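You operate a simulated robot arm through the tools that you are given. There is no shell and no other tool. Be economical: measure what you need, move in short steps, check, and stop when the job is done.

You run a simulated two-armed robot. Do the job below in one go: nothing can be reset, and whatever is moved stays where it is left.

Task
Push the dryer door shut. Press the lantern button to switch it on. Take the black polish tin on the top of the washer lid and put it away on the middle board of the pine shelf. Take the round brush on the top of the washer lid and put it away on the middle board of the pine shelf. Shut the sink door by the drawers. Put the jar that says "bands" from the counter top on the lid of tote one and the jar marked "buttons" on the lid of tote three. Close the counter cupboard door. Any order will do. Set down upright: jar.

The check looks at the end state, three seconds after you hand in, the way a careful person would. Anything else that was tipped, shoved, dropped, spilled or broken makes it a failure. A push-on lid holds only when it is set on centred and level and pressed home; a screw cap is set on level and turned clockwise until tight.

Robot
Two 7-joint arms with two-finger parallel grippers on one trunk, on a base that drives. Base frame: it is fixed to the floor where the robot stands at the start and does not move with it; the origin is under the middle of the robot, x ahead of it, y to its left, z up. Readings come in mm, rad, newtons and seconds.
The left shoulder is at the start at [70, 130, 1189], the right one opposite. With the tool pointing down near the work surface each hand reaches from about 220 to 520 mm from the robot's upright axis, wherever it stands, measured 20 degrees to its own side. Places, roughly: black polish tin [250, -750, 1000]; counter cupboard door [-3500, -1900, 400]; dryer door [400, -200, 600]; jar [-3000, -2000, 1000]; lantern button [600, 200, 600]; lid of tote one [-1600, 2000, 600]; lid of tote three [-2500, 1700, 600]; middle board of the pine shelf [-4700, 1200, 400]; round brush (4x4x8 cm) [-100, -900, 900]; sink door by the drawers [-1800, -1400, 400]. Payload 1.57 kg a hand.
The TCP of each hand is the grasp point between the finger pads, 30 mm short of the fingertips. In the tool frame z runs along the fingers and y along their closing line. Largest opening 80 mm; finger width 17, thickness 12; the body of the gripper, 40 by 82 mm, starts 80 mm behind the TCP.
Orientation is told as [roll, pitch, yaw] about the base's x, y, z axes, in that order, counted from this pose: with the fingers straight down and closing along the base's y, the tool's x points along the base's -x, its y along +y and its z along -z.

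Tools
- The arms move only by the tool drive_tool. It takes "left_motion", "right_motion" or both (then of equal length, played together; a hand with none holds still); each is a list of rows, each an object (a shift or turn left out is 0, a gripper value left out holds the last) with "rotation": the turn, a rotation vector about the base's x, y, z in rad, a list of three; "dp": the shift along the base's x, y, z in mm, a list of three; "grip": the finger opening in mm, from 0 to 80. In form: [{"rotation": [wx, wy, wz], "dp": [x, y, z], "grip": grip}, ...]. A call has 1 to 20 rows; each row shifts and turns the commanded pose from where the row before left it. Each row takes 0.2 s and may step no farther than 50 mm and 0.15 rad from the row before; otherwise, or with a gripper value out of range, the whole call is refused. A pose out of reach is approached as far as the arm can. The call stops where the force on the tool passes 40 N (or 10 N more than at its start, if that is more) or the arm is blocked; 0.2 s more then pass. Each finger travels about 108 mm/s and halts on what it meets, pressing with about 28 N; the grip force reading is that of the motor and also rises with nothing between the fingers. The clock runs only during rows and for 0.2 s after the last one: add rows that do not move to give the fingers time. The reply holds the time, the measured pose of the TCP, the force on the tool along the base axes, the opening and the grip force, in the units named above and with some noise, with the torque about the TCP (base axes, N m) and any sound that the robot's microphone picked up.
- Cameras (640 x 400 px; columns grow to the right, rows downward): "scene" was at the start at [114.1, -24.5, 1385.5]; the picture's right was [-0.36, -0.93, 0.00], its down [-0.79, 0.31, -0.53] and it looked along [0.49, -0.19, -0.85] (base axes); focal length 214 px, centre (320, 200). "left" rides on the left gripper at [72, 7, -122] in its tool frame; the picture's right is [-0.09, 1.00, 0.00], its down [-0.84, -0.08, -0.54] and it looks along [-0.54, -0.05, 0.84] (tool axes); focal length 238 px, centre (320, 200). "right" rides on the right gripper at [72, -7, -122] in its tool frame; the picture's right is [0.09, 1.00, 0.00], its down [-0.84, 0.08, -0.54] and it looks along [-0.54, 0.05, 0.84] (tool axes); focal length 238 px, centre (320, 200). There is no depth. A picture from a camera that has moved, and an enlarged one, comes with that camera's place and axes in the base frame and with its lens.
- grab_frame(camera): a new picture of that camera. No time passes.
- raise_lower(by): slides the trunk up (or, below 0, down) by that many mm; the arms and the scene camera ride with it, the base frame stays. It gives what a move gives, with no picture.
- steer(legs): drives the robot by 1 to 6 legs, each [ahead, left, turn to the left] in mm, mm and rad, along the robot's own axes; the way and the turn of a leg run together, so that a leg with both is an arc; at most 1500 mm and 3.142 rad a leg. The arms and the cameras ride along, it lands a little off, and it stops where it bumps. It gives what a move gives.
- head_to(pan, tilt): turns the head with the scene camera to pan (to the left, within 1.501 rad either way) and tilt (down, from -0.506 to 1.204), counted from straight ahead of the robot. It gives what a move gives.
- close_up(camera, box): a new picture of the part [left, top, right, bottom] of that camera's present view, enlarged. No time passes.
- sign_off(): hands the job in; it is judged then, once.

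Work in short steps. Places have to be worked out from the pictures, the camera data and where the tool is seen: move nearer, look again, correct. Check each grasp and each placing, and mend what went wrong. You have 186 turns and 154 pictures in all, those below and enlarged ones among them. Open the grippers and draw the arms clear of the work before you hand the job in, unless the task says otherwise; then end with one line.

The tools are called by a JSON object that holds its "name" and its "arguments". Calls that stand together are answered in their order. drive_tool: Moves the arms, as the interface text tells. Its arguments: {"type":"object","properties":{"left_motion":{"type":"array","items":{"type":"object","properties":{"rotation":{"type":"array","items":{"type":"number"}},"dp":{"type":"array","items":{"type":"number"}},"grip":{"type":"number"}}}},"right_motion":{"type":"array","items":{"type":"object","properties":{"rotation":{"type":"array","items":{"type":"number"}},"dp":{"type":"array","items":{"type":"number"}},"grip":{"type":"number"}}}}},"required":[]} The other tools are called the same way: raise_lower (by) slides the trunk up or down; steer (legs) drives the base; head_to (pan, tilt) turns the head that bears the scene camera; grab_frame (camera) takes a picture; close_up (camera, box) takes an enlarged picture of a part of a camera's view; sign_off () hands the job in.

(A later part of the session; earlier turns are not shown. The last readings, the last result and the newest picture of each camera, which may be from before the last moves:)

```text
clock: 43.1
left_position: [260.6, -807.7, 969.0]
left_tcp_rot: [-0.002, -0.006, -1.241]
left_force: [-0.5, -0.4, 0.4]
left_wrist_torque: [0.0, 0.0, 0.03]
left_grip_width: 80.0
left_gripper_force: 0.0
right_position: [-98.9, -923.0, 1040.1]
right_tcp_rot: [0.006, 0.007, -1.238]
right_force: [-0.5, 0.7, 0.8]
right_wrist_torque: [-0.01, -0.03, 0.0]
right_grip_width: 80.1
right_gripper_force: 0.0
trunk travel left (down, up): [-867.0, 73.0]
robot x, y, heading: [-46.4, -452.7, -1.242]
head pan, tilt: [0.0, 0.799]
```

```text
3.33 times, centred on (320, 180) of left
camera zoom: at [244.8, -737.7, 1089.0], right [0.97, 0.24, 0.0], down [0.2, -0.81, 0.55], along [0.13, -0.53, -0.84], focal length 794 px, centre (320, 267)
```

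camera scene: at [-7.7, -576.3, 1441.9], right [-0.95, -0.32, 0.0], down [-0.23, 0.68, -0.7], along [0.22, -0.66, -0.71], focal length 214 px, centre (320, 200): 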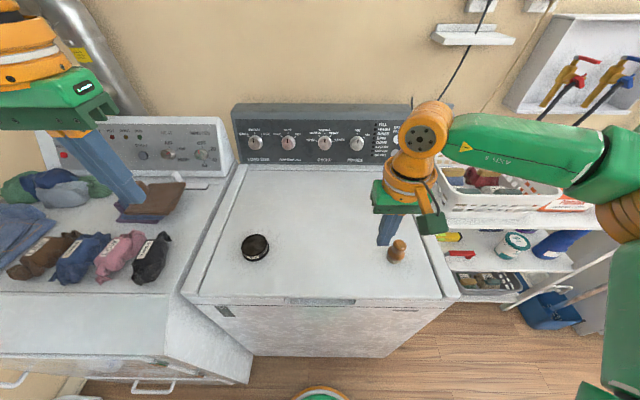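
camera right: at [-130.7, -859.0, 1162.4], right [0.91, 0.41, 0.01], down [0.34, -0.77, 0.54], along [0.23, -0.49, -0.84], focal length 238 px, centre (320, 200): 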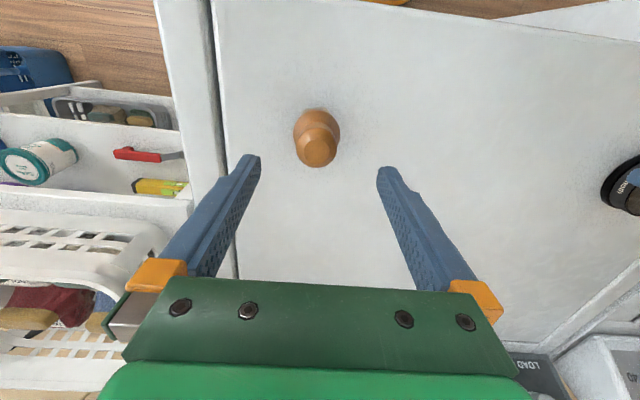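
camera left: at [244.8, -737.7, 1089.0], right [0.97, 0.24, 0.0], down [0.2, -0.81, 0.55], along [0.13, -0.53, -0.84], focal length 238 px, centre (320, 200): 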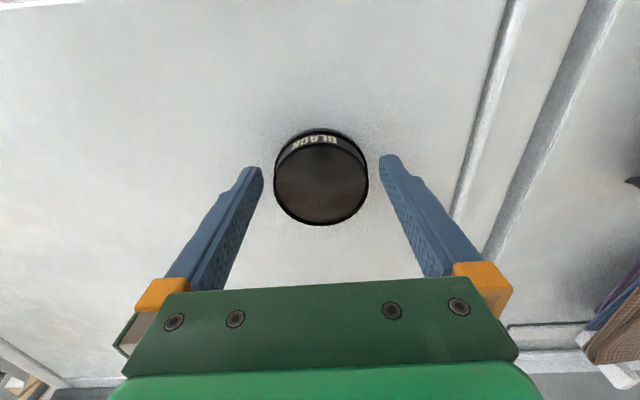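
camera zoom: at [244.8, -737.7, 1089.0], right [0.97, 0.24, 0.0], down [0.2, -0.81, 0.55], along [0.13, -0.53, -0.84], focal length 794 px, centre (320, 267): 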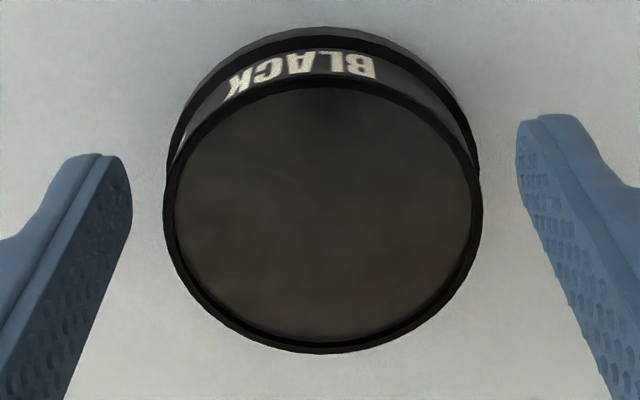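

I back off 10 mm for a shorter chord and lower the open left hand beside the tin. The right hand is centred over the brush at the same time and lowered to grasp height.

{"name": "drive_tool", "arguments": {"left_motion": [{"dp": [-3.2, 9.5, 0]}, {"dp": [0, 0, -15]}, {"dp": [0, 0, -15]}, {"dp": [0, 0, -12]}, {"dp": [0, 0, 0]}], "right_motion": [{"dp": [-2, -5, 0]}, {"dp": [0, 0, -40]}, {"dp": [0, 0, -40]}, {"dp": [0, 0, -35]}, {"dp": [0, 0, 0]}]}}

{"name": "grab_frame", "arguments": {"camera": "left"}}

{"name": "grab_frame", "arguments": {"camera": "right"}}

{"name": "close_up", "arguments": {"camera": "scene", "box": [210, 180, 430, 300]}}

```text
clock: 44.0
left_position: [256.0, -797.7, 945.4]
left_tcp_rot: [-0.001, -0.012, -1.239]
left_force: [-4.4, 9.3, 15.5]
left_wrist_torque: [0.76, -0.42, 0.33]
left_grip_width: 79.9
left_gripper_force: 0.1
right_position: [-120.6, -907.4, 976.4]
right_tcp_rot: [0.008, 0.001, -1.236]
right_force: [0.6, -1.0, 1.0]
right_wrist_torque: [0.0, 0.0, 0.0]
right_grip_width: 80.0
right_gripper_force: 0.2
right hand out of reach, approached as far as the arm can: row 2, 3, 4
trunk travel left (down, up): [-867.0, 73.0]
robot x, y, heading: [-49.3, -459.9, -1.248]
head pan, tilt: [0.0, 0.799]
stopped in row 4 (left hand): the force on the tool passed its limit at 47 N (the readings are from after the stop); the commanded pose is now the measured one
```

```text
118 pictures are left
camera left: at [240.3, -726.5, 1064.8], right [0.97, 0.24, 0.0], down [0.2, -0.81, 0.55], along [0.13, -0.54, -0.83], focal length 238 px, centre (320, 200)
```

left: 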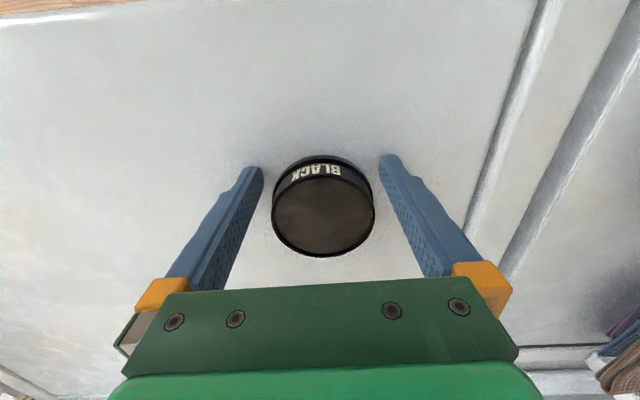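

```text
117 pictures are left
camera right: at [-153.0, -843.5, 1100.8], right [0.91, 0.41, 0.01], down [0.34, -0.77, 0.54], along [0.23, -0.49, -0.84], focal length 238 px, centre (320, 200)
```

right: 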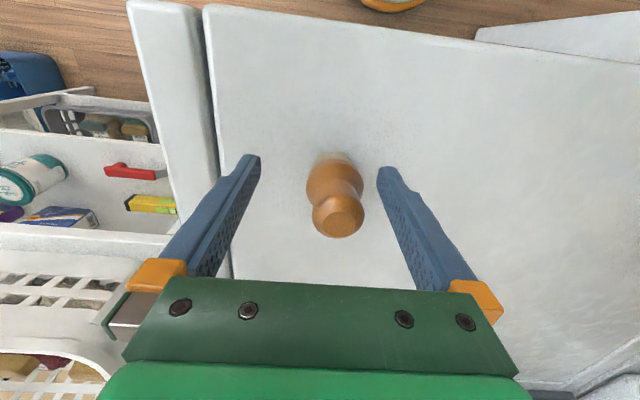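

```text
2.91 times, centred on (320, 240) of scene
camera zoom: at [-10.2, -576.2, 1441.9], right [-0.95, -0.32, 0.0], down [-0.23, 0.68, -0.7], along [0.23, -0.66, -0.71], focal length 624 px, centre (320, 84)
```

zoom: 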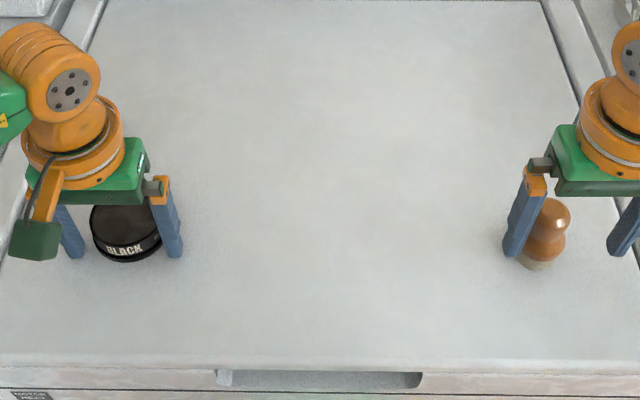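

The left fingertips touched the lid at z of about 914, so the tin is nearer 70 mm wide and the clearance is fine. I lift slightly, slide forward about 20 mm, and close on the tin.

{"name": "drive_tool", "arguments": {"left_motion": [{"dp": [0, 0, 4]}, {"dp": [4.5, -9.5, 0]}, {"dp": [4.3, -9.5, 0]}, {"dp": [0, 0, 0], "grip": 60}, {"dp": [0, 0, 0], "grip": 60}, {"dp": [0, 0, 0]}]}}

{"name": "grab_frame", "arguments": {"camera": "left"}}

```text
clock: 45.4
left_position: [266.6, -820.8, 947.7]
left_tcp_rot: [-0.002, -0.012, -1.242]
left_force: [-0.6, -1.2, 1.5]
left_wrist_torque: [0.05, -0.05, -0.03]
left_grip_width: 68.6
left_gripper_force: 28.2
right_position: [-118.0, -910.5, 976.4]
right_tcp_rot: [0.007, 0.005, -1.237]
right_force: [0.0, 0.2, 0.2]
right_wrist_torque: [0.01, 0.0, 0.03]
right_grip_width: 80.1
right_gripper_force: 0.0
trunk travel left (down, up): [-867.0, 73.0]
robot x, y, heading: [-50.7, -457.1, -1.243]
head pan, tilt: [0.0, 0.799]
```

```text
115 pictures are left
camera left: at [250.9, -748.9, 1067.4], right [0.97, 0.24, 0.0], down [0.2, -0.81, 0.55], along [0.13, -0.54, -0.83], focal length 238 px, centre (320, 200)
```

left: 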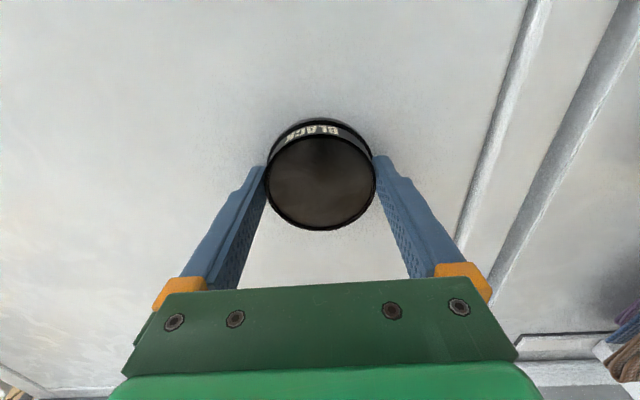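

The tin is gripped at 68.6 mm with 28 N. I lift both hands, then lower the trunk so the right arm reaches the brush.

{"name": "drive_tool", "arguments": {"left_motion": [{"dp": [0, 0, 30]}, {"dp": [0, 0, 45]}, {"dp": [0, 0, 45]}, {"dp": [0, 0, 45]}, {"dp": [0, 0, 45]}], "right_motion": [{"dp": [0, 0, 40]}, {"dp": [0, 0, 45]}, {"dp": [0, 0, 45]}, {"dp": [0, 0, 45]}, {"dp": [0, 0, 45]}]}}

{"name": "raise_lower", "arguments": {"by": -140}}

{"name": "grab_frame", "arguments": {"camera": "right"}}

{"name": "grab_frame", "arguments": {"camera": "scene"}}

```text
clock: 46.6
left_position: [264.9, -819.2, 1157.9]
left_tcp_rot: [0.0, -0.013, -1.242]
left_force: [0.3, -0.1, -0.5]
left_wrist_torque: [-0.02, 0.01, 0.01]
left_grip_width: 59.9
left_gripper_force: 0.2
right_position: [-119.5, -909.5, 1196.5]
right_tcp_rot: [0.01, 0.005, -1.238]
right_force: [0.3, -0.1, 0.7]
right_wrist_torque: [-0.04, 0.0, -0.01]
right_grip_width: 79.9
right_gripper_force: 0.0
trunk travel left (down, up): [-867.0, 73.0]
robot x, y, heading: [-50.3, -456.7, -1.244]
head pan, tilt: [0.0, 0.799]
```

```text
clock: 48.2
left_position: [266.2, -819.7, 1018.7]
left_tcp_rot: [-0.003, -0.009, -1.239]
left_force: [-0.6, 0.7, 0.2]
left_wrist_torque: [0.01, 0.0, -0.01]
left_grip_width: 60.2
left_gripper_force: 0.0
right_position: [-119.0, -909.3, 1056.1]
right_tcp_rot: [0.008, 0.006, -1.237]
right_force: [-0.9, -0.7, 0.1]
right_wrist_torque: [0.01, 0.01, -0.04]
right_grip_width: 80.4
right_gripper_force: 0.0
trunk travel left (down, up): [-727.0, 213.0]
robot x, y, heading: [-44.4, -458.7, -1.24]
head pan, tilt: [0.0, 0.799]
```

```text
114 pictures are left
camera right: at [-151.1, -845.1, 1178.7], right [0.91, 0.41, 0.01], down [0.34, -0.77, 0.54], along [0.23, -0.49, -0.84], focal length 238 px, centre (320, 200)
```

right: 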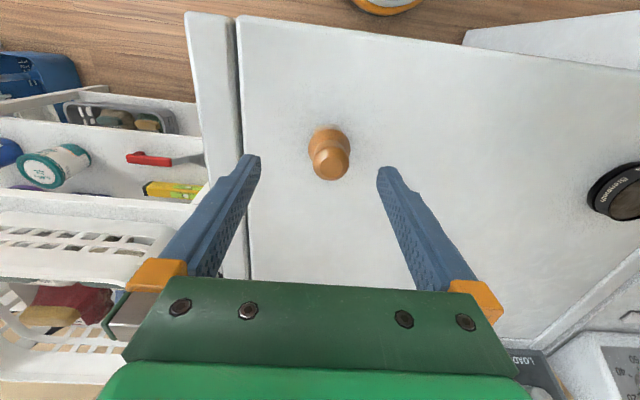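

```text
113 pictures are left
camera scene: at [-7.3, -580.4, 1301.5], right [-0.95, -0.32, 0.0], down [-0.23, 0.68, -0.7], along [0.22, -0.66, -0.72], focal length 214 px, centre (320, 200)
```

scene: 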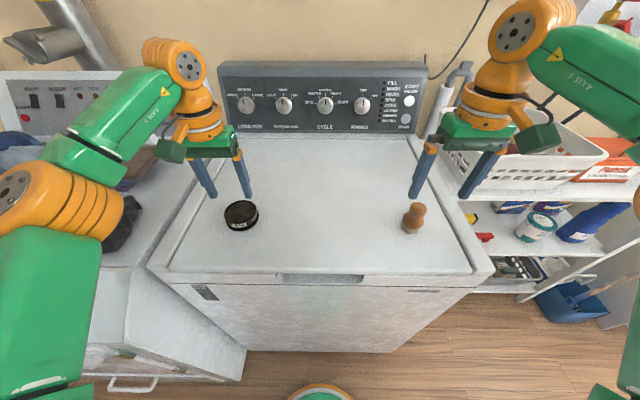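

The tin slipped out and stayed on the lid, probably because I gripped it off-centre. I'll grasp the brush with the right hand first, then look at the tin from the left camera.

{"name": "drive_tool", "arguments": {"right_motion": [{"dp": [6, -2, -15]}, {"dp": [6, -3, 0]}, {"dp": [2, -3, 0]}, {"dp": [0, 0, 0]}], "left_motion": [{"grip": 80}, {"dp": [0, 0, 0]}, {"dp": [0, 0, 0]}, {"dp": [0, 0, 0]}]}}

{"name": "grab_frame", "arguments": {"camera": "left"}}

{"name": "grab_frame", "arguments": {"camera": "right"}}

```text
clock: 49.2
left_position: [266.2, -819.9, 1017.1]
left_tcp_rot: [-0.003, -0.01, -1.239]
left_force: [0.0, -0.2, -0.2]
left_wrist_torque: [0.0, 0.0, -0.03]
left_grip_width: 80.0
left_gripper_force: 0.1
right_position: [-108.3, -915.9, 1038.6]
right_tcp_rot: [0.008, 0.004, -1.236]
right_force: [0.7, 0.2, 0.2]
right_wrist_torque: [0.03, 0.0, 0.03]
right_grip_width: 80.0
right_gripper_force: 0.0
trunk travel left (down, up): [-727.0, 213.0]
robot x, y, heading: [-47.4, -457.6, -1.244]
head pan, tilt: [0.0, 0.799]
```

```text
112 pictures are left
camera left: at [251.2, -748.4, 1137.4], right [0.97, 0.24, 0.0], down [0.2, -0.81, 0.55], along [0.13, -0.54, -0.83], focal length 238 px, centre (320, 200)
```

left: 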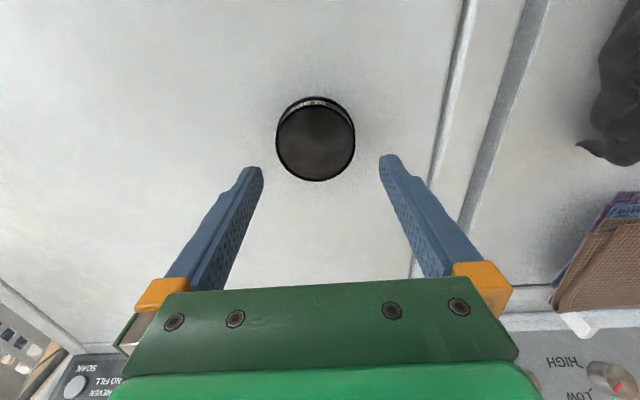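

```text
111 pictures are left
camera right: at [-139.0, -851.1, 1162.4], right [0.91, 0.41, 0.01], down [0.34, -0.77, 0.54], along [0.23, -0.49, -0.84], focal length 238 px, centre (320, 200)
```

right: 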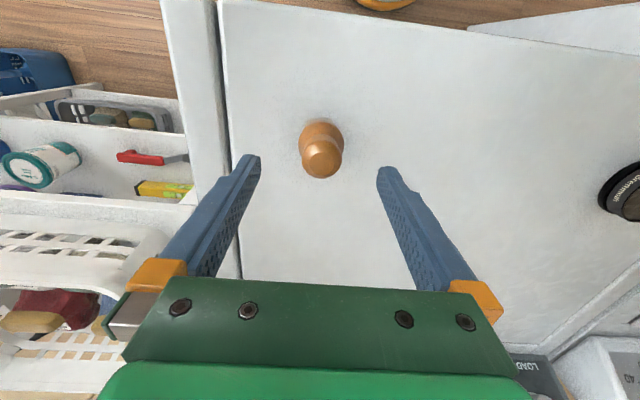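

The tin appears about 2 mm forward of TCP centre. I'll grasp the brush now: descend to z of about 951 and close. In the same call I bring the left hand back down around the tin.

{"name": "drive_tool", "arguments": {"right_motion": [{"dp": [2, 2, -30]}, {"dp": [0, 0, -30]}, {"dp": [0, 0, -27]}, {"grip": 20}, {"grip": 20}, {"dp": [0, 0, 0]}], "left_motion": [{"dp": [-8, 23.5, -25]}, {"dp": [0, 0, -25]}, {"dp": [0, 0, -15]}, {"dp": [0, 0, -3]}, {"dp": [0, 0, 0]}, {"dp": [0, 0, 0]}]}}

{"name": "grab_frame", "arguments": {"camera": "right"}}

{"name": "grab_frame", "arguments": {"camera": "left"}}

```text
clock: 50.6
left_position: [259.3, -795.7, 949.2]
left_tcp_rot: [-0.001, -0.01, -1.239]
left_force: [0.1, 0.2, -0.4]
left_wrist_torque: [-0.06, 0.0, -0.01]
left_grip_width: 80.3
left_gripper_force: 0.1
right_position: [-102.6, -915.2, 953.2]
right_tcp_rot: [0.008, 0.006, -1.235]
right_force: [-0.3, -1.1, -0.3]
right_wrist_torque: [-0.01, 0.01, 0.0]
right_grip_width: 38.7
right_gripper_force: 27.8
trunk travel left (down, up): [-727.0, 213.0]
robot x, y, heading: [-49.8, -459.7, -1.244]
head pan, tilt: [0.0, 0.799]
```

```text
110 pictures are left
camera right: at [-134.7, -851.4, 1077.0], right [0.91, 0.41, 0.01], down [0.34, -0.77, 0.54], along [0.23, -0.49, -0.84], focal length 238 px, centre (320, 200)
```

right: 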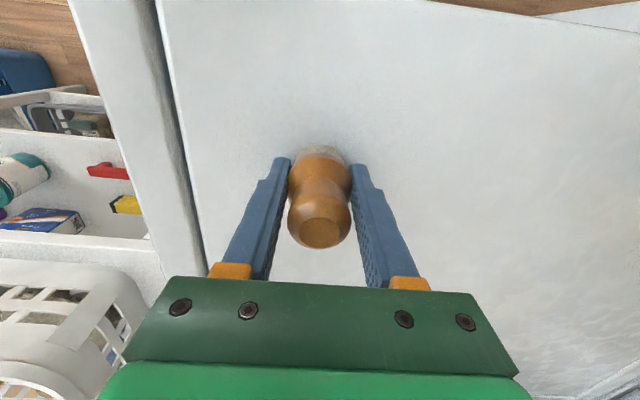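

```text
109 pictures are left
camera left: at [242.9, -725.2, 1069.3], right [0.97, 0.24, 0.0], down [0.2, -0.81, 0.55], along [0.13, -0.54, -0.83], focal length 238 px, centre (320, 200)
```

left: 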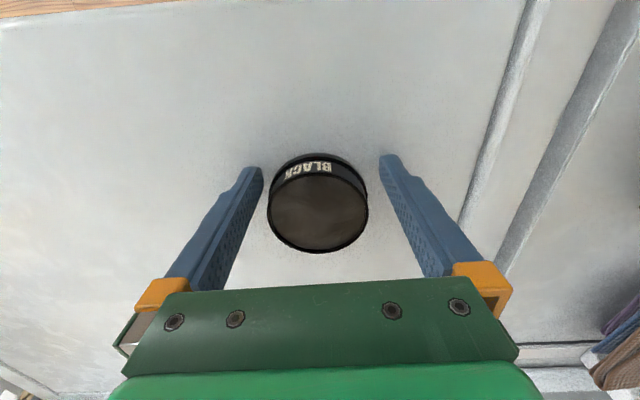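

The brush is held at 38.7 mm. I slide the left hand forward 17 mm and a little deeper, close fully, and lift slowly.

{"name": "drive_tool", "arguments": {"left_motion": [{"dp": [1.7, -8.3, 0]}, {"dp": [1.8, -8.4, -3]}, {"grip": 40}, {"grip": 40}, {"grip": 40}, {"dp": [0, 0, 2]}, {"dp": [0, 0, 4]}, {"dp": [0, 0, 6]}, {"dp": [0, 0, 8]}, {"dp": [0, 0, 0]}]}}

{"name": "grab_frame", "arguments": {"camera": "left"}}

{"name": "close_up", "arguments": {"camera": "scene", "box": [170, 140, 310, 260]}}

```text
clock: 52.8
left_position: [261.6, -814.2, 966.0]
left_tcp_rot: [-0.003, -0.012, -1.238]
left_force: [-0.2, 0.2, -0.7]
left_wrist_torque: [0.03, 0.01, 0.01]
left_grip_width: 67.9
left_gripper_force: 28.0
right_position: [-101.6, -915.5, 953.3]
right_tcp_rot: [0.01, 0.006, -1.237]
right_force: [0.0, -0.3, -1.2]
right_wrist_torque: [-0.02, 0.02, 0.0]
right_grip_width: 38.7
right_gripper_force: 27.7
trunk travel left (down, up): [-727.0, 213.0]
robot x, y, heading: [-49.5, -456.2, -1.241]
head pan, tilt: [0.0, 0.799]
```

```text
108 pictures are left
camera left: at [246.5, -741.9, 1086.4], right [0.97, 0.24, 0.0], down [0.2, -0.81, 0.55], along [0.13, -0.54, -0.83], focal length 238 px, centre (320, 200)
```

left: 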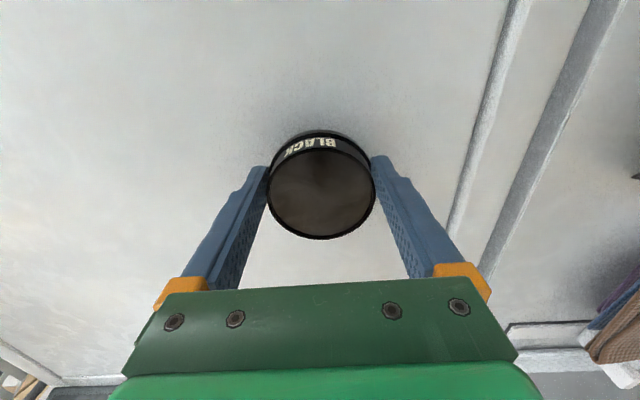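

```text
3.33 times, centred on (240, 200) of scene
camera zoom: at [-7.0, -581.0, 1301.4], right [-0.95, -0.32, 0.0], down [-0.23, 0.68, -0.7], along [0.22, -0.66, -0.72], focal length 715 px, centre (587, 200)
```

zoom: 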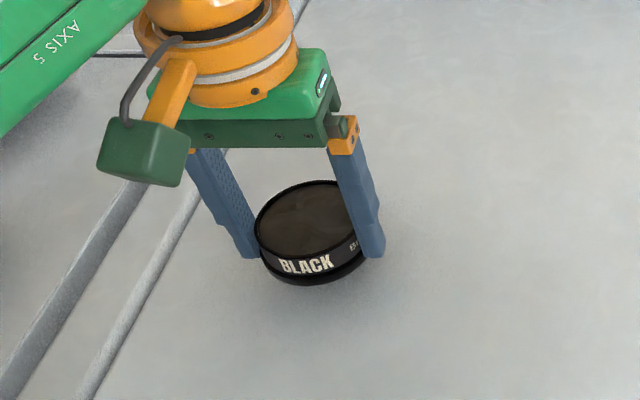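

The tin is now held and lifted. I lift both hands smoothly and watch that both grips stay.

{"name": "drive_tool", "arguments": {"left_motion": [{"dp": [0, 0, 8]}, {"dp": [0, 0, 10]}, {"dp": [0, 0, 12]}, {"dp": [0, 0, 14]}, {"dp": [0, 0, 16]}, {"dp": [0, 0, 16]}, {"dp": [0, 0, 14]}, {"dp": [0, 0, 10]}], "right_motion": [{"dp": [0, 0, 8]}, {"dp": [0, 0, 10]}, {"dp": [0, 0, 12]}, {"dp": [0, 0, 14]}, {"dp": [0, 0, 16]}, {"dp": [0, 0, 16]}, {"dp": [0, 0, 14]}, {"dp": [0, 0, 10]}]}}

{"name": "grab_frame", "arguments": {"camera": "scene"}}

```text
clock: 54.6
left_position: [262.5, -813.2, 1067.7]
left_tcp_rot: [-0.001, -0.011, -1.239]
left_force: [0.1, -0.2, -1.7]
left_wrist_torque: [-0.02, -0.02, -0.02]
left_grip_width: 68.0
left_gripper_force: 28.2
right_position: [-115.0, -915.0, 1051.3]
right_tcp_rot: [0.009, 0.004, -1.238]
right_force: [0.1, -0.1, -1.0]
right_wrist_torque: [-0.03, 0.02, -0.02]
right_grip_width: 38.4
right_gripper_force: 28.3
right hand out of reach, approached as far as the arm can: row 7, 8
trunk travel left (down, up): [-727.0, 213.0]
robot x, y, heading: [-49.3, -458.4, -1.241]
head pan, tilt: [0.0, 0.799]
```

```text
106 pictures are left
camera scene: at [-7.6, -580.6, 1301.5], right [-0.95, -0.32, 0.0], down [-0.23, 0.68, -0.7], along [0.22, -0.66, -0.72], focal length 214 px, centre (320, 200)
```

scene: 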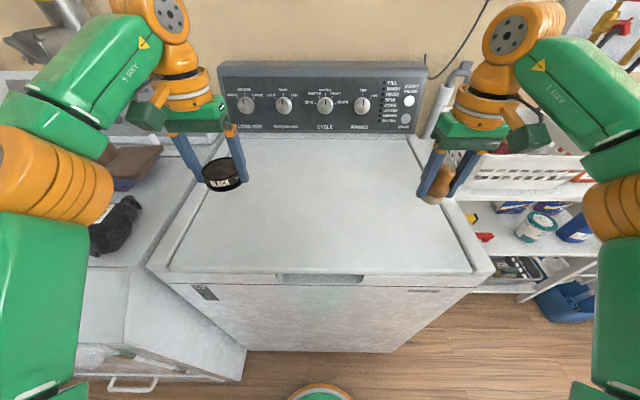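

Both are held. I retract the hands toward the body, back away, and survey the room.

{"name": "drive_tool", "arguments": {"left_motion": [{"dp": [-4, 12, 8]}, {"dp": [-7, 20, 10]}, {"dp": [-7, 20, 10]}, {"dp": [-7, 20, 10]}, {"dp": [-7, 20, 0]}, {"dp": [-4, 12, 0]}], "right_motion": [{"dp": [-4, 12, 8]}, {"dp": [-7, 20, 10]}, {"dp": [-7, 20, 10]}, {"dp": [-7, 20, 10]}, {"dp": [-7, 20, 0]}, {"dp": [-4, 12, 0]}]}}

{"name": "steer", "arguments": {"legs": [[-400, 0, 0], [0, 0, -1.2]]}}

{"name": "head_to", "arguments": {"pan": -0.5, "tilt": 0.45}}

{"name": "grab_frame", "arguments": {"camera": "scene"}}

{"name": "head_to", "arguments": {"pan": -1.3, "tilt": 0.45}}

{"name": "grab_frame", "arguments": {"camera": "scene"}}

{"name": "head_to", "arguments": {"pan": 0.5, "tilt": 0.45}}

{"name": "grab_frame", "arguments": {"camera": "scene"}}

```text
clock: 56.0
left_position: [226.3, -709.1, 1106.3]
left_tcp_rot: [-0.001, -0.01, -1.239]
left_force: [-0.3, 0.3, -1.7]
left_wrist_torque: [0.01, -0.01, 0.01]
left_grip_width: 68.2
left_gripper_force: 27.5
right_position: [-150.0, -809.8, 1090.1]
right_tcp_rot: [0.009, 0.005, -1.239]
right_force: [-0.1, 0.1, -0.4]
right_wrist_torque: [0.0, -0.04, 0.02]
right_grip_width: 38.3
right_gripper_force: 28.3
trunk travel left (down, up): [-727.0, 213.0]
robot x, y, heading: [-47.9, -458.4, -1.244]
head pan, tilt: [0.0, 0.799]
```

```text
clock: 61.5
left_position: [-315.6, -426.8, 1105.0]
left_tcp_rot: [-0.003, -0.011, -2.45]
left_force: [-0.6, 0.1, -1.1]
left_wrist_torque: [0.0, -0.04, 0.02]
left_grip_width: 67.8
left_gripper_force: 28.1
right_position: [-543.8, -110.3, 1089.4]
right_tcp_rot: [0.009, 0.005, -2.448]
right_force: [0.5, 0.2, -0.8]
right_wrist_torque: [0.0, 0.0, -0.03]
right_grip_width: 38.3
right_gripper_force: 27.9
trunk travel left (down, up): [-727.0, 213.0]
robot x, y, heading: [-178.2, -82.1, -2.455]
head pan, tilt: [0.0, 0.799]
```

```text
clock: 62.5
left_position: [-317.8, -427.4, 1104.1]
left_tcp_rot: [-0.003, -0.011, -2.45]
left_force: [0.3, 0.0, -0.7]
left_wrist_torque: [0.04, -0.01, 0.01]
left_grip_width: 67.8
left_gripper_force: 27.5
right_position: [-543.8, -111.5, 1090.2]
right_tcp_rot: [0.008, 0.005, -2.446]
right_force: [-0.7, -0.7, -0.1]
right_wrist_torque: [0.0, -0.02, 0.01]
right_grip_width: 38.6
right_gripper_force: 28.2
trunk travel left (down, up): [-727.0, 213.0]
robot x, y, heading: [-175.6, -80.2, -2.455]
head pan, tilt: [-0.499, 0.45]
```

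```text
105 pictures are left
camera scene: at [-306.5, -129.2, 1331.8], right [-0.19, 0.98, 0.0], down [0.43, 0.08, -0.9], along [-0.88, -0.17, -0.44], focal length 214 px, centre (320, 200)
```

scene: 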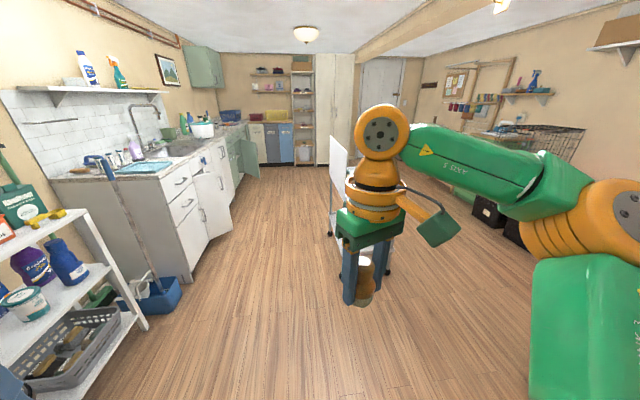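

```text
clock: 63.6
left_position: [-315.8, -427.5, 1103.4]
left_tcp_rot: [-0.003, -0.01, -2.451]
left_force: [0.7, -0.3, -1.7]
left_wrist_torque: [-0.02, -0.03, -0.03]
left_grip_width: 67.8
left_gripper_force: 27.5
right_position: [-543.5, -111.0, 1089.8]
right_tcp_rot: [0.008, 0.005, -2.446]
right_force: [-0.1, -0.6, -1.3]
right_wrist_torque: [0.0, 0.0, 0.0]
right_grip_width: 38.6
right_gripper_force: 28.1
trunk travel left (down, up): [-727.0, 213.0]
robot x, y, heading: [-177.0, -81.2, -2.453]
head pan, tilt: [-1.3, 0.45]
```

```text
104 pictures are left
camera scene: at [-291.5, -59.2, 1331.9], right [0.57, 0.82, 0.0], down [0.36, -0.25, -0.9], along [-0.74, 0.52, -0.44], focal length 214 px, centre (320, 200)
```

scene: 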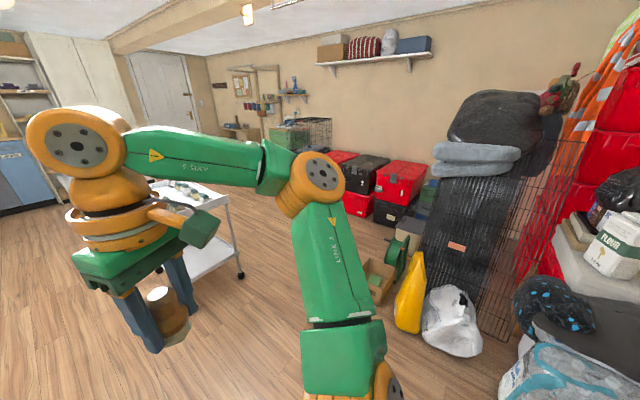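

```text
clock: 65.4
left_position: [-316.6, -426.0, 1104.6]
left_tcp_rot: [-0.003, -0.009, -2.449]
left_force: [1.6, -0.2, -1.0]
left_wrist_torque: [-0.01, -0.01, 0.0]
left_grip_width: 67.7
left_gripper_force: 27.9
right_position: [-544.0, -110.4, 1089.1]
right_tcp_rot: [0.008, 0.005, -2.446]
right_force: [0.1, 0.1, -1.0]
right_wrist_torque: [0.02, -0.04, 0.03]
right_grip_width: 38.6
right_gripper_force: 28.0
trunk travel left (down, up): [-727.0, 213.0]
robot x, y, heading: [-180.1, -82.6, -2.454]
head pan, tilt: [0.499, 0.45]
```

```text
103 pictures are left
camera scene: at [-250.9, -197.1, 1331.9], right [-0.93, 0.38, 0.0], down [0.16, 0.4, -0.9], along [-0.34, -0.83, -0.44], focal length 214 px, centre (320, 200)
```

scene: 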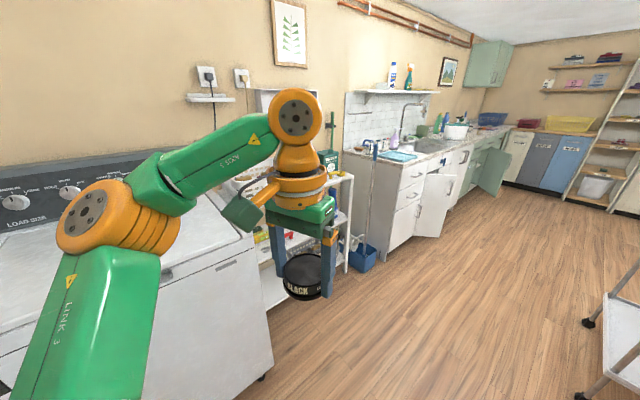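

The cart stands around x -2300 to -1640, y -390 to 180, and the right-hand passage at y of about 600 looks clear. I turn that way, strafe right and drive on, then look again.

{"name": "steer", "arguments": {"legs": [[0, 0, -0.88], [0, -450, 0], [900, 0, 0]]}}

{"name": "head_to", "arguments": {"pan": -0.1, "tilt": 0.35}}

{"name": "grab_frame", "arguments": {"camera": "scene"}}

```text
clock: 74.7
left_position: [-1322.4, 430.0, 1104.2]
left_tcp_rot: [-0.003, -0.013, 2.939]
left_force: [0.3, -0.1, -1.2]
left_wrist_torque: [0.01, -0.01, 0.02]
left_grip_width: 67.8
left_gripper_force: 28.0
right_position: [-1218.0, 805.5, 1090.2]
right_tcp_rot: [0.009, 0.004, 2.943]
right_force: [0.4, -0.3, -0.6]
right_wrist_torque: [-0.03, 0.05, -0.02]
right_grip_width: 38.2
right_gripper_force: 28.2
trunk travel left (down, up): [-727.0, 213.0]
robot x, y, heading: [-962.6, 536.3, 2.935]
head pan, tilt: [0.499, 0.45]
```

```text
clock: 75.7
left_position: [-1320.9, 429.5, 1104.4]
left_tcp_rot: [-0.002, -0.01, 2.938]
left_force: [0.0, -0.2, -1.4]
left_wrist_torque: [-0.02, -0.07, 0.02]
left_grip_width: 67.7
left_gripper_force: 28.5
right_position: [-1219.4, 806.0, 1089.1]
right_tcp_rot: [0.01, 0.005, 2.942]
right_force: [-0.2, -0.2, -0.7]
right_wrist_torque: [-0.01, 0.01, -0.01]
right_grip_width: 38.2
right_gripper_force: 27.8
trunk travel left (down, up): [-727.0, 213.0]
robot x, y, heading: [-964.4, 539.4, 2.936]
head pan, tilt: [-0.099, 0.351]
```

```text
102 pictures are left
camera scene: at [-1104.0, 577.7, 1341.1], right [0.3, 0.95, 0.0], down [0.33, -0.1, -0.94], along [-0.9, 0.28, -0.34], focal length 214 px, centre (320, 200)
```

scene: 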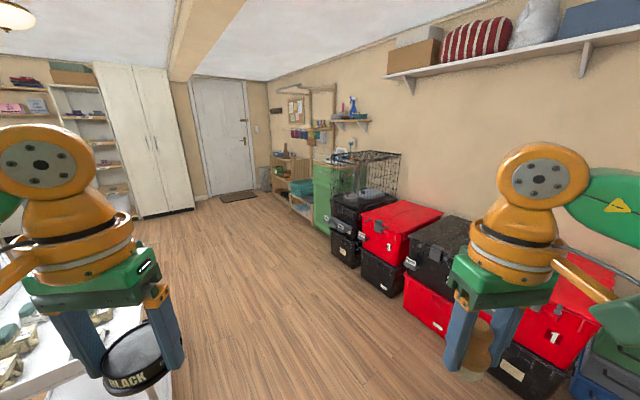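

I can see the totes and a low pine shelf beyond them. I'll zoom in on the shelf area.

{"name": "close_up", "arguments": {"camera": "scene", "box": [250, 100, 410, 260]}}

```text
2.50 times, centred on (330, 180) of scene
camera zoom: at [-1104.0, 577.7, 1341.1], right [0.3, 0.95, 0.0], down [0.33, -0.1, -0.94], along [-0.9, 0.28, -0.34], focal length 536 px, centre (295, 250)
```

zoom: 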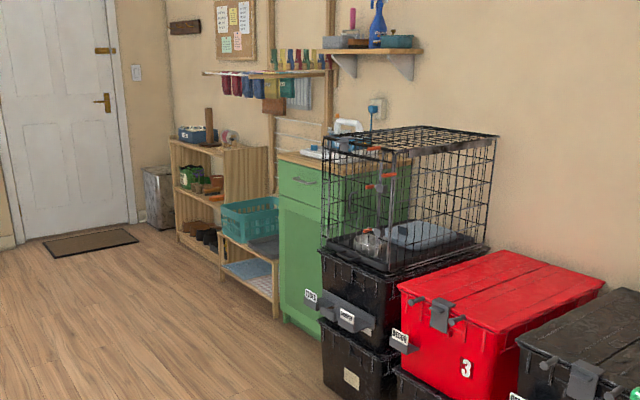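

The pine shelf stands by the far door with three boards. I drive along the room toward it.

{"name": "steer", "arguments": {"legs": [[0, 0, 0.13], [1500, 0, 0], [1300, 0, 0]]}}

{"name": "head_to", "arguments": {"pan": -0.4, "tilt": 0.6}}

{"name": "grab_frame", "arguments": {"camera": "scene"}}

```text
clock: 89.8
left_position: [-4086.5, 571.2, 1105.6]
left_tcp_rot: [-0.005, -0.016, 3.075]
left_force: [0.3, -0.2, -1.7]
left_wrist_torque: [0.0, 0.02, 0.0]
left_grip_width: 67.9
left_gripper_force: 27.6
right_position: [-4033.1, 958.4, 1091.4]
right_tcp_rot: [0.004, -0.001, 3.077]
right_force: [-0.1, 0.3, -0.3]
right_wrist_torque: [-0.03, -0.02, -0.03]
right_grip_width: 38.1
right_gripper_force: 28.2
trunk travel left (down, up): [-727.0, 213.0]
robot x, y, heading: [-3748.7, 732.8, 3.07]
head pan, tilt: [-0.099, 0.351]
```

```text
clock: 90.6
left_position: [-4085.3, 572.3, 1105.3]
left_tcp_rot: [-0.005, -0.016, 3.074]
left_force: [0.1, -0.6, -1.1]
left_wrist_torque: [0.03, -0.02, 0.03]
left_grip_width: 67.9
left_gripper_force: 27.9
right_position: [-4032.8, 958.3, 1092.5]
right_tcp_rot: [0.002, 0.0, 3.077]
right_force: [-0.8, -0.6, -0.1]
right_wrist_torque: [0.0, 0.02, 0.04]
right_grip_width: 38.3
right_gripper_force: 27.8
trunk travel left (down, up): [-727.0, 213.0]
robot x, y, heading: [-3754.0, 733.6, 3.069]
head pan, tilt: [-0.4, 0.6]
```

```text
100 pictures are left
camera scene: at [-3874.9, 770.3, 1319.1], right [0.45, 0.89, 0.0], down [0.5, -0.25, -0.83], along [-0.74, 0.38, -0.56], focal length 214 px, centre (320, 200)
```

scene: 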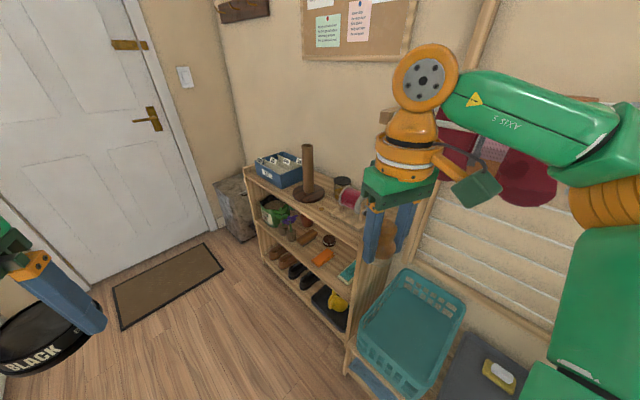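

I zoom in on the shelf to find free space on the middle board.

{"name": "close_up", "arguments": {"camera": "scene", "box": [230, 150, 390, 340]}}

```text
2.11 times, centred on (310, 245) of scene
camera zoom: at [-3874.9, 770.3, 1319.1], right [0.45, 0.89, 0.0], down [0.5, -0.25, -0.83], along [-0.74, 0.38, -0.56], focal length 452 px, centre (341, 105)
```

zoom: 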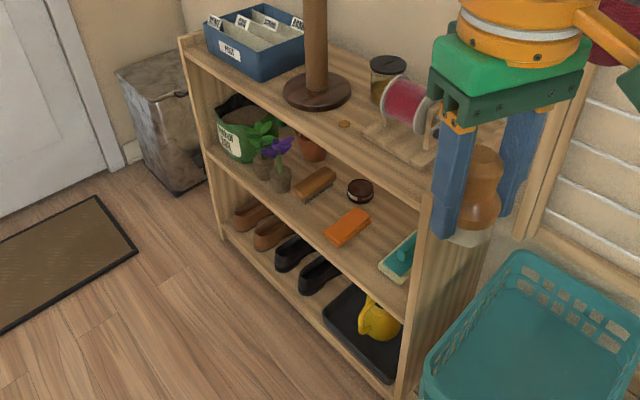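

Three boards, with tops near z of 795, 410 and 100. The shelf front runs from about [-5031, 893] to [-4307, 1148]. There is free room near the front of the middle board, so I drive in front, turn to face it, and lower the trunk to see better.

{"name": "steer", "arguments": {"legs": [[0, 250, 0], [730, 0, 0], [0, 0, -1.16]]}}

{"name": "raise_lower", "arguments": {"by": -400}}

{"name": "head_to", "arguments": {"pan": 0, "tilt": 0.6}}

{"name": "grab_frame", "arguments": {"camera": "scene"}}

```text
clock: 98.9
left_position: [-4769.0, 779.3, 1103.8]
left_tcp_rot: [-0.001, -0.011, 1.919]
left_force: [-0.9, 0.5, -1.1]
left_wrist_torque: [-0.01, -0.02, -0.02]
left_grip_width: 67.6
left_gripper_force: 28.0
right_position: [-4392.5, 888.1, 1090.3]
right_tcp_rot: [0.009, 0.004, 1.923]
right_force: [0.2, -0.9, -0.4]
right_wrist_torque: [0.03, 0.03, 0.0]
right_grip_width: 38.2
right_gripper_force: 28.2
trunk travel left (down, up): [-727.0, 213.0]
robot x, y, heading: [-4488.8, 528.9, 1.914]
head pan, tilt: [-0.4, 0.6]
```

```text
clock: 102.7
left_position: [-4767.9, 779.2, 705.0]
left_tcp_rot: [-0.002, -0.012, 1.92]
left_force: [0.5, 0.0, -1.8]
left_wrist_torque: [-0.02, 0.0, 0.0]
left_grip_width: 67.7
left_gripper_force: 27.5
right_position: [-4392.0, 888.2, 689.7]
right_tcp_rot: [0.008, 0.005, 1.924]
right_force: [0.0, 0.1, -0.2]
right_wrist_torque: [0.02, -0.02, 0.0]
right_grip_width: 37.9
right_gripper_force: 27.2
trunk travel left (down, up): [-327.0, 613.0]
robot x, y, heading: [-4488.5, 530.7, 1.915]
head pan, tilt: [-0.4, 0.6]
```

```text
clock: 103.6
left_position: [-4767.2, 779.9, 704.2]
left_tcp_rot: [0.0, -0.011, 1.92]
left_force: [-0.5, 1.2, -1.6]
left_wrist_torque: [0.0, -0.01, -0.02]
left_grip_width: 67.7
left_gripper_force: 27.6
right_position: [-4394.1, 888.1, 689.2]
right_tcp_rot: [0.008, 0.006, 1.923]
right_force: [0.0, -0.3, 0.3]
right_wrist_torque: [-0.01, 0.0, -0.01]
right_grip_width: 38.2
right_gripper_force: 27.8
trunk travel left (down, up): [-327.0, 613.0]
robot x, y, heading: [-4484.3, 531.3, 1.917]
head pan, tilt: [0.0, 0.6]
```

```text
98 pictures are left
camera scene: at [-4534.9, 663.0, 918.3], right [0.94, 0.34, 0.0], down [0.19, -0.53, -0.82], along [-0.28, 0.78, -0.57], focal length 214 px, centre (320, 200)
```

scene: 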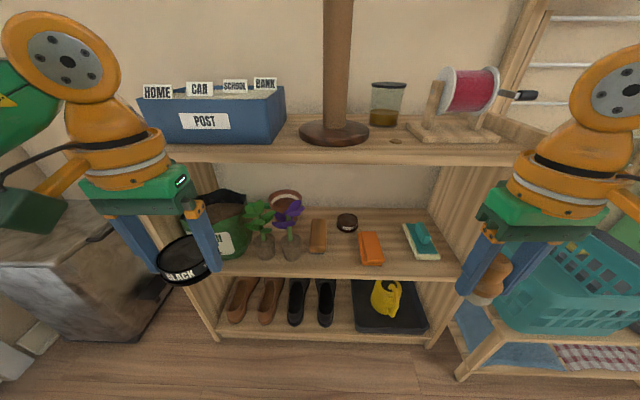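

The view is clear. The tin can go on the middle board between the flower pots and the orange box, and the brush near the front edge between the orange box and the teal brush. I lower further and shift right.

{"name": "raise_lower", "arguments": {"by": -215}}

{"name": "drive_tool", "arguments": {"right_motion": [{"dp": [0, 0, 10]}, {"dp": [0, 0, 15]}, {"dp": [0, 0, 15]}, {"dp": [0, 0, 0]}]}}

{"name": "steer", "arguments": {"legs": [[0, -150, 0]]}}

{"name": "head_to", "arguments": {"pan": 0, "tilt": 0.3}}

{"name": "grab_frame", "arguments": {"camera": "scene"}}

```text
clock: 105.9
left_position: [-4767.6, 778.5, 489.2]
left_tcp_rot: [-0.001, -0.011, 1.92]
left_force: [-1.5, -0.6, -1.6]
left_wrist_torque: [-0.03, 0.01, -0.02]
left_grip_width: 67.6
left_gripper_force: 27.8
right_position: [-4393.6, 888.2, 475.0]
right_tcp_rot: [0.009, 0.005, 1.924]
right_force: [-0.6, -0.3, -0.3]
right_wrist_torque: [0.02, -0.01, 0.0]
right_grip_width: 37.9
right_gripper_force: 27.6
trunk travel left (down, up): [-112.0, 828.0]
robot x, y, heading: [-4487.6, 533.0, 1.915]
head pan, tilt: [0.0, 0.6]
```

```text
clock: 106.9
left_position: [-4767.5, 778.4, 489.2]
left_tcp_rot: [-0.002, -0.01, 1.921]
left_force: [-0.2, 0.6, -0.7]
left_wrist_torque: [-0.01, 0.0, -0.02]
left_grip_width: 67.8
left_gripper_force: 28.1
right_position: [-4393.3, 888.4, 514.4]
right_tcp_rot: [0.007, 0.007, 1.924]
right_force: [-0.3, 0.0, -1.4]
right_wrist_torque: [-0.02, 0.0, 0.0]
right_grip_width: 38.0
right_gripper_force: 27.6
trunk travel left (down, up): [-112.0, 828.0]
robot x, y, heading: [-4488.2, 530.7, 1.918]
head pan, tilt: [0.0, 0.6]
```

```text
clock: 108.2
left_position: [-4627.9, 829.0, 489.1]
left_tcp_rot: [-0.001, -0.01, 1.921]
left_force: [0.3, 0.3, -1.7]
left_wrist_torque: [-0.02, -0.01, 0.01]
left_grip_width: 67.5
left_gripper_force: 28.2
right_position: [-4253.8, 939.6, 514.8]
right_tcp_rot: [0.008, 0.005, 1.926]
right_force: [0.3, -0.1, -0.2]
right_wrist_torque: [-0.01, 0.0, 0.05]
right_grip_width: 38.3
right_gripper_force: 28.3
trunk travel left (down, up): [-112.0, 828.0]
robot x, y, heading: [-4347.5, 582.8, 1.915]
head pan, tilt: [0.0, 0.6]
```

```text
clock: 109.0
left_position: [-4627.1, 829.2, 488.7]
left_tcp_rot: [-0.002, -0.011, 1.922]
left_force: [-0.2, 0.6, -1.4]
left_wrist_torque: [0.02, -0.03, -0.01]
left_grip_width: 67.7
left_gripper_force: 27.6
right_position: [-4253.5, 939.4, 514.1]
right_tcp_rot: [0.008, 0.004, 1.925]
right_force: [0.3, -0.1, -1.2]
right_wrist_torque: [0.0, -0.02, -0.01]
right_grip_width: 37.9
right_gripper_force: 28.2
trunk travel left (down, up): [-112.0, 828.0]
robot x, y, heading: [-4348.8, 585.0, 1.916]
head pan, tilt: [0.0, 0.3]
```

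```text
97 pictures are left
camera scene: at [-4396.6, 718.2, 730.7], right [0.94, 0.34, 0.0], down [0.1, -0.28, -0.95], along [-0.32, 0.9, -0.3], focal length 214 px, centre (320, 200)
```

scene: 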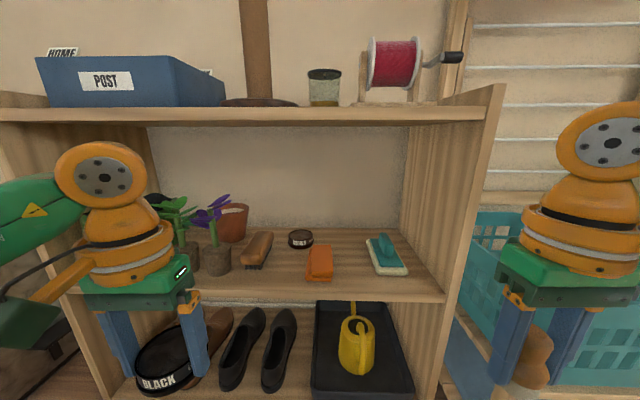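

The middle board top is at z of about 416 and the top board's underside at about 747, so there is room for the gripper. I drive ahead 110 mm and view from the left hand.

{"name": "steer", "arguments": {"legs": [[110, 0, 0]]}}

{"name": "grab_frame", "arguments": {"camera": "left"}}

{"name": "grab_frame", "arguments": {"camera": "scene"}}

```text
clock: 110.2
left_position: [-4664.1, 933.5, 489.4]
left_tcp_rot: [-0.002, -0.011, 1.923]
left_force: [0.3, 0.3, -1.2]
left_wrist_torque: [0.0, 0.0, 0.01]
left_grip_width: 67.7
left_gripper_force: 28.9
right_position: [-4290.9, 1043.4, 514.9]
right_tcp_rot: [0.01, 0.004, 1.924]
right_force: [-0.2, -0.2, -0.5]
right_wrist_torque: [0.02, 0.0, 0.0]
right_grip_width: 38.2
right_gripper_force: 28.1
trunk travel left (down, up): [-112.0, 828.0]
robot x, y, heading: [-4384.5, 683.4, 1.92]
head pan, tilt: [0.0, 0.3]
```

```text
96 pictures are left
camera left: at [-4644.3, 861.9, 609.0], right [-0.97, -0.26, 0.0], down [-0.21, 0.81, 0.55], along [-0.14, 0.53, -0.83], focal length 238 px, centre (320, 200)
```

left: 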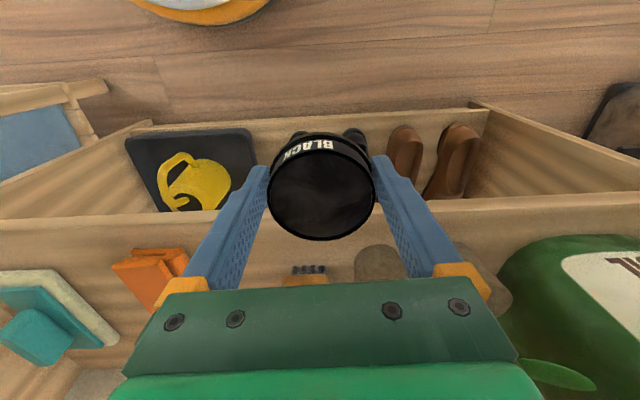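

```text
95 pictures are left
camera scene: at [-4434.1, 822.1, 730.8], right [0.94, 0.34, 0.0], down [0.1, -0.28, -0.96], along [-0.32, 0.9, -0.3], focal length 214 px, centre (320, 200)
```

scene: 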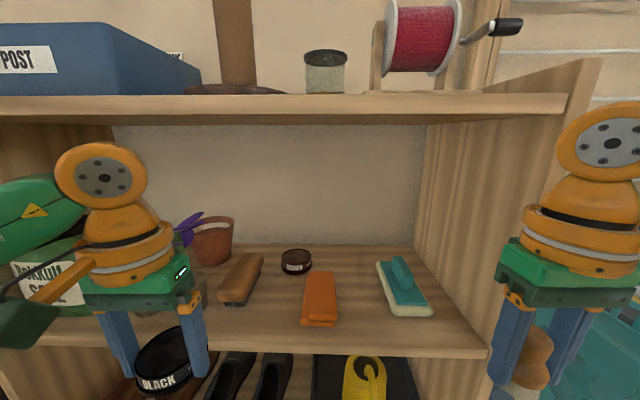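

In the left view the board's front edge is about 65 mm ahead of the tin, with a gap from 33 mm left to 156 mm right. I move the tin right 72 mm and in 105 mm, at carrying height.

{"name": "drive_tool", "arguments": {"left_motion": [{"dp": [11, 3.5, 0]}, {"dp": [19, 6, 0]}, {"dp": [19, 6, 0]}, {"dp": [19.8, 5.9, 0]}, {"dp": [-4, 14, 0]}, {"dp": [-6, 19, 0]}, {"dp": [-6, 19, 0]}, {"dp": [-6, 19, 0]}, {"dp": [-6, 19, 0]}, {"dp": [-3.2, 10.3, 0]}]}}

{"name": "grab_frame", "arguments": {"camera": "left"}}

{"name": "grab_frame", "arguments": {"camera": "scene"}}

```text
clock: 112.4
left_position: [-4624.0, 1047.4, 486.0]
left_tcp_rot: [-0.002, -0.013, 1.921]
left_force: [-0.4, -0.4, -1.1]
left_wrist_torque: [-0.02, 0.01, -0.02]
left_grip_width: 67.5
left_gripper_force: 27.9
left hand out of reach, approached as far as the arm can: row 10
right_position: [-4290.5, 1043.0, 514.9]
right_tcp_rot: [0.009, 0.006, 1.925]
right_force: [-0.6, -0.1, -1.2]
right_wrist_torque: [0.01, 0.01, 0.03]
right_grip_width: 37.8
right_gripper_force: 27.8
trunk travel left (down, up): [-112.0, 828.0]
robot x, y, heading: [-4386.2, 686.7, 1.92]
head pan, tilt: [0.0, 0.3]
```

```text
94 pictures are left
camera left: at [-4602.4, 976.6, 606.0], right [-0.97, -0.25, 0.0], down [-0.21, 0.81, 0.55], along [-0.14, 0.53, -0.83], focal length 238 px, centre (320, 200)
```

left: 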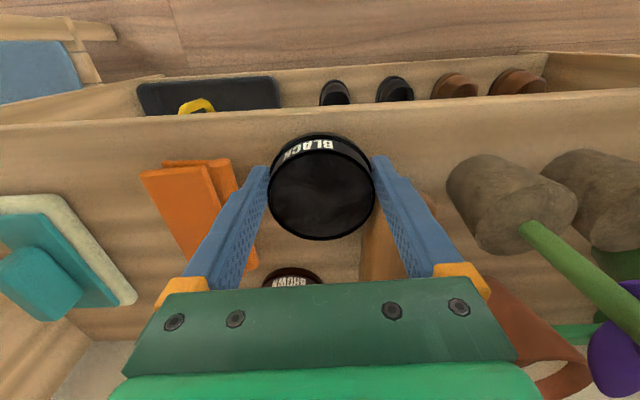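

```text
93 pictures are left
camera scene: at [-4433.9, 822.2, 730.8], right [0.94, 0.34, 0.0], down [0.1, -0.28, -0.96], along [-0.32, 0.9, -0.3], focal length 214 px, centre (320, 200)
```

scene: 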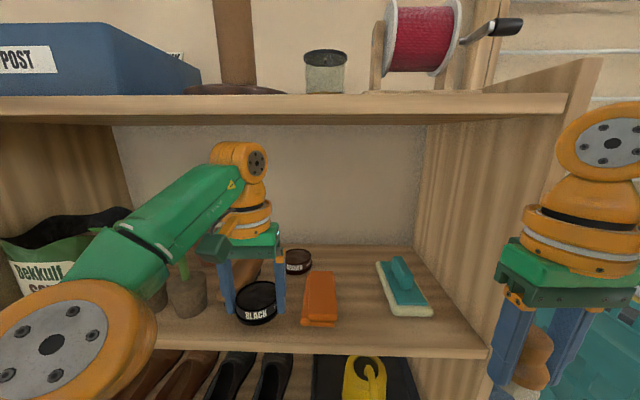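

The tin sits with its front just at the board's edge. I drive 12 mm more ahead, then lower toward the board.

{"name": "steer", "arguments": {"legs": [[12, 0, 0]]}}

{"name": "drive_tool", "arguments": {"left_motion": [{"dp": [0, 0, -12]}, {"dp": [0, 0, -12]}, {"dp": [0, 0, -5]}, {"dp": [0, 0, -3]}, {"dp": [0, 0, -2]}, {"dp": [0, 0, 0]}]}}

{"name": "close_up", "arguments": {"camera": "scene", "box": [180, 220, 360, 360]}}

```text
clock: 113.2
left_position: [-4626.9, 1059.2, 486.9]
left_tcp_rot: [-0.001, -0.011, 1.922]
left_force: [0.2, 0.6, -1.7]
left_wrist_torque: [0.0, -0.02, -0.03]
left_grip_width: 67.5
left_gripper_force: 28.0
right_position: [-4294.7, 1054.3, 515.8]
right_tcp_rot: [0.009, 0.006, 1.925]
right_force: [-0.1, 0.7, 0.1]
right_wrist_torque: [-0.02, 0.0, -0.04]
right_grip_width: 38.0
right_gripper_force: 28.3
trunk travel left (down, up): [-112.0, 828.0]
robot x, y, heading: [-4387.9, 699.5, 1.914]
head pan, tilt: [0.0, 0.3]
```

```text
clock: 114.2
left_position: [-4626.5, 1058.9, 459.9]
left_tcp_rot: [-0.001, -0.023, 1.925]
left_force: [0.6, -4.5, 24.3]
left_wrist_torque: [-0.67, 0.36, 0.02]
left_grip_width: 67.9
left_gripper_force: 27.8
right_position: [-4293.8, 1052.9, 517.0]
right_tcp_rot: [0.01, 0.0, 1.924]
right_force: [0.7, 1.2, -1.0]
right_wrist_torque: [0.02, 0.03, -0.02]
right_grip_width: 37.9
right_gripper_force: 28.7
trunk travel left (down, up): [-112.0, 828.0]
robot x, y, heading: [-4387.9, 696.6, 1.917]
head pan, tilt: [0.0, 0.3]
stopped in row 4 (left hand): the force on the tool passed its limit at 46 N (the readings are from after the stop); the commanded pose is now the measured one
```

```text
2.86 times, centred on (270, 290) of scene
camera zoom: at [-4436.3, 830.8, 731.8], right [0.94, 0.34, 0.0], down [0.1, -0.27, -0.96], along [-0.33, 0.9, -0.29], focal length 613 px, centre (463, -57)
```

zoom: 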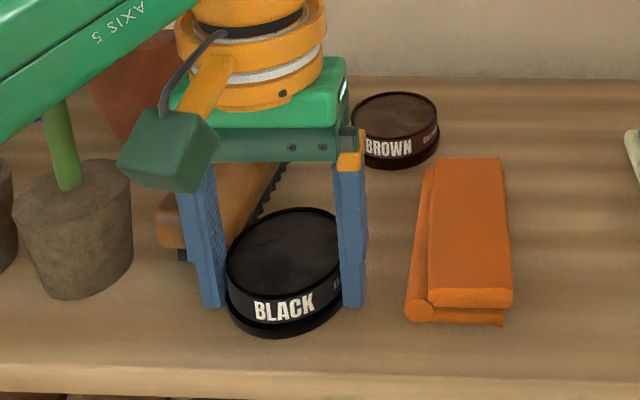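

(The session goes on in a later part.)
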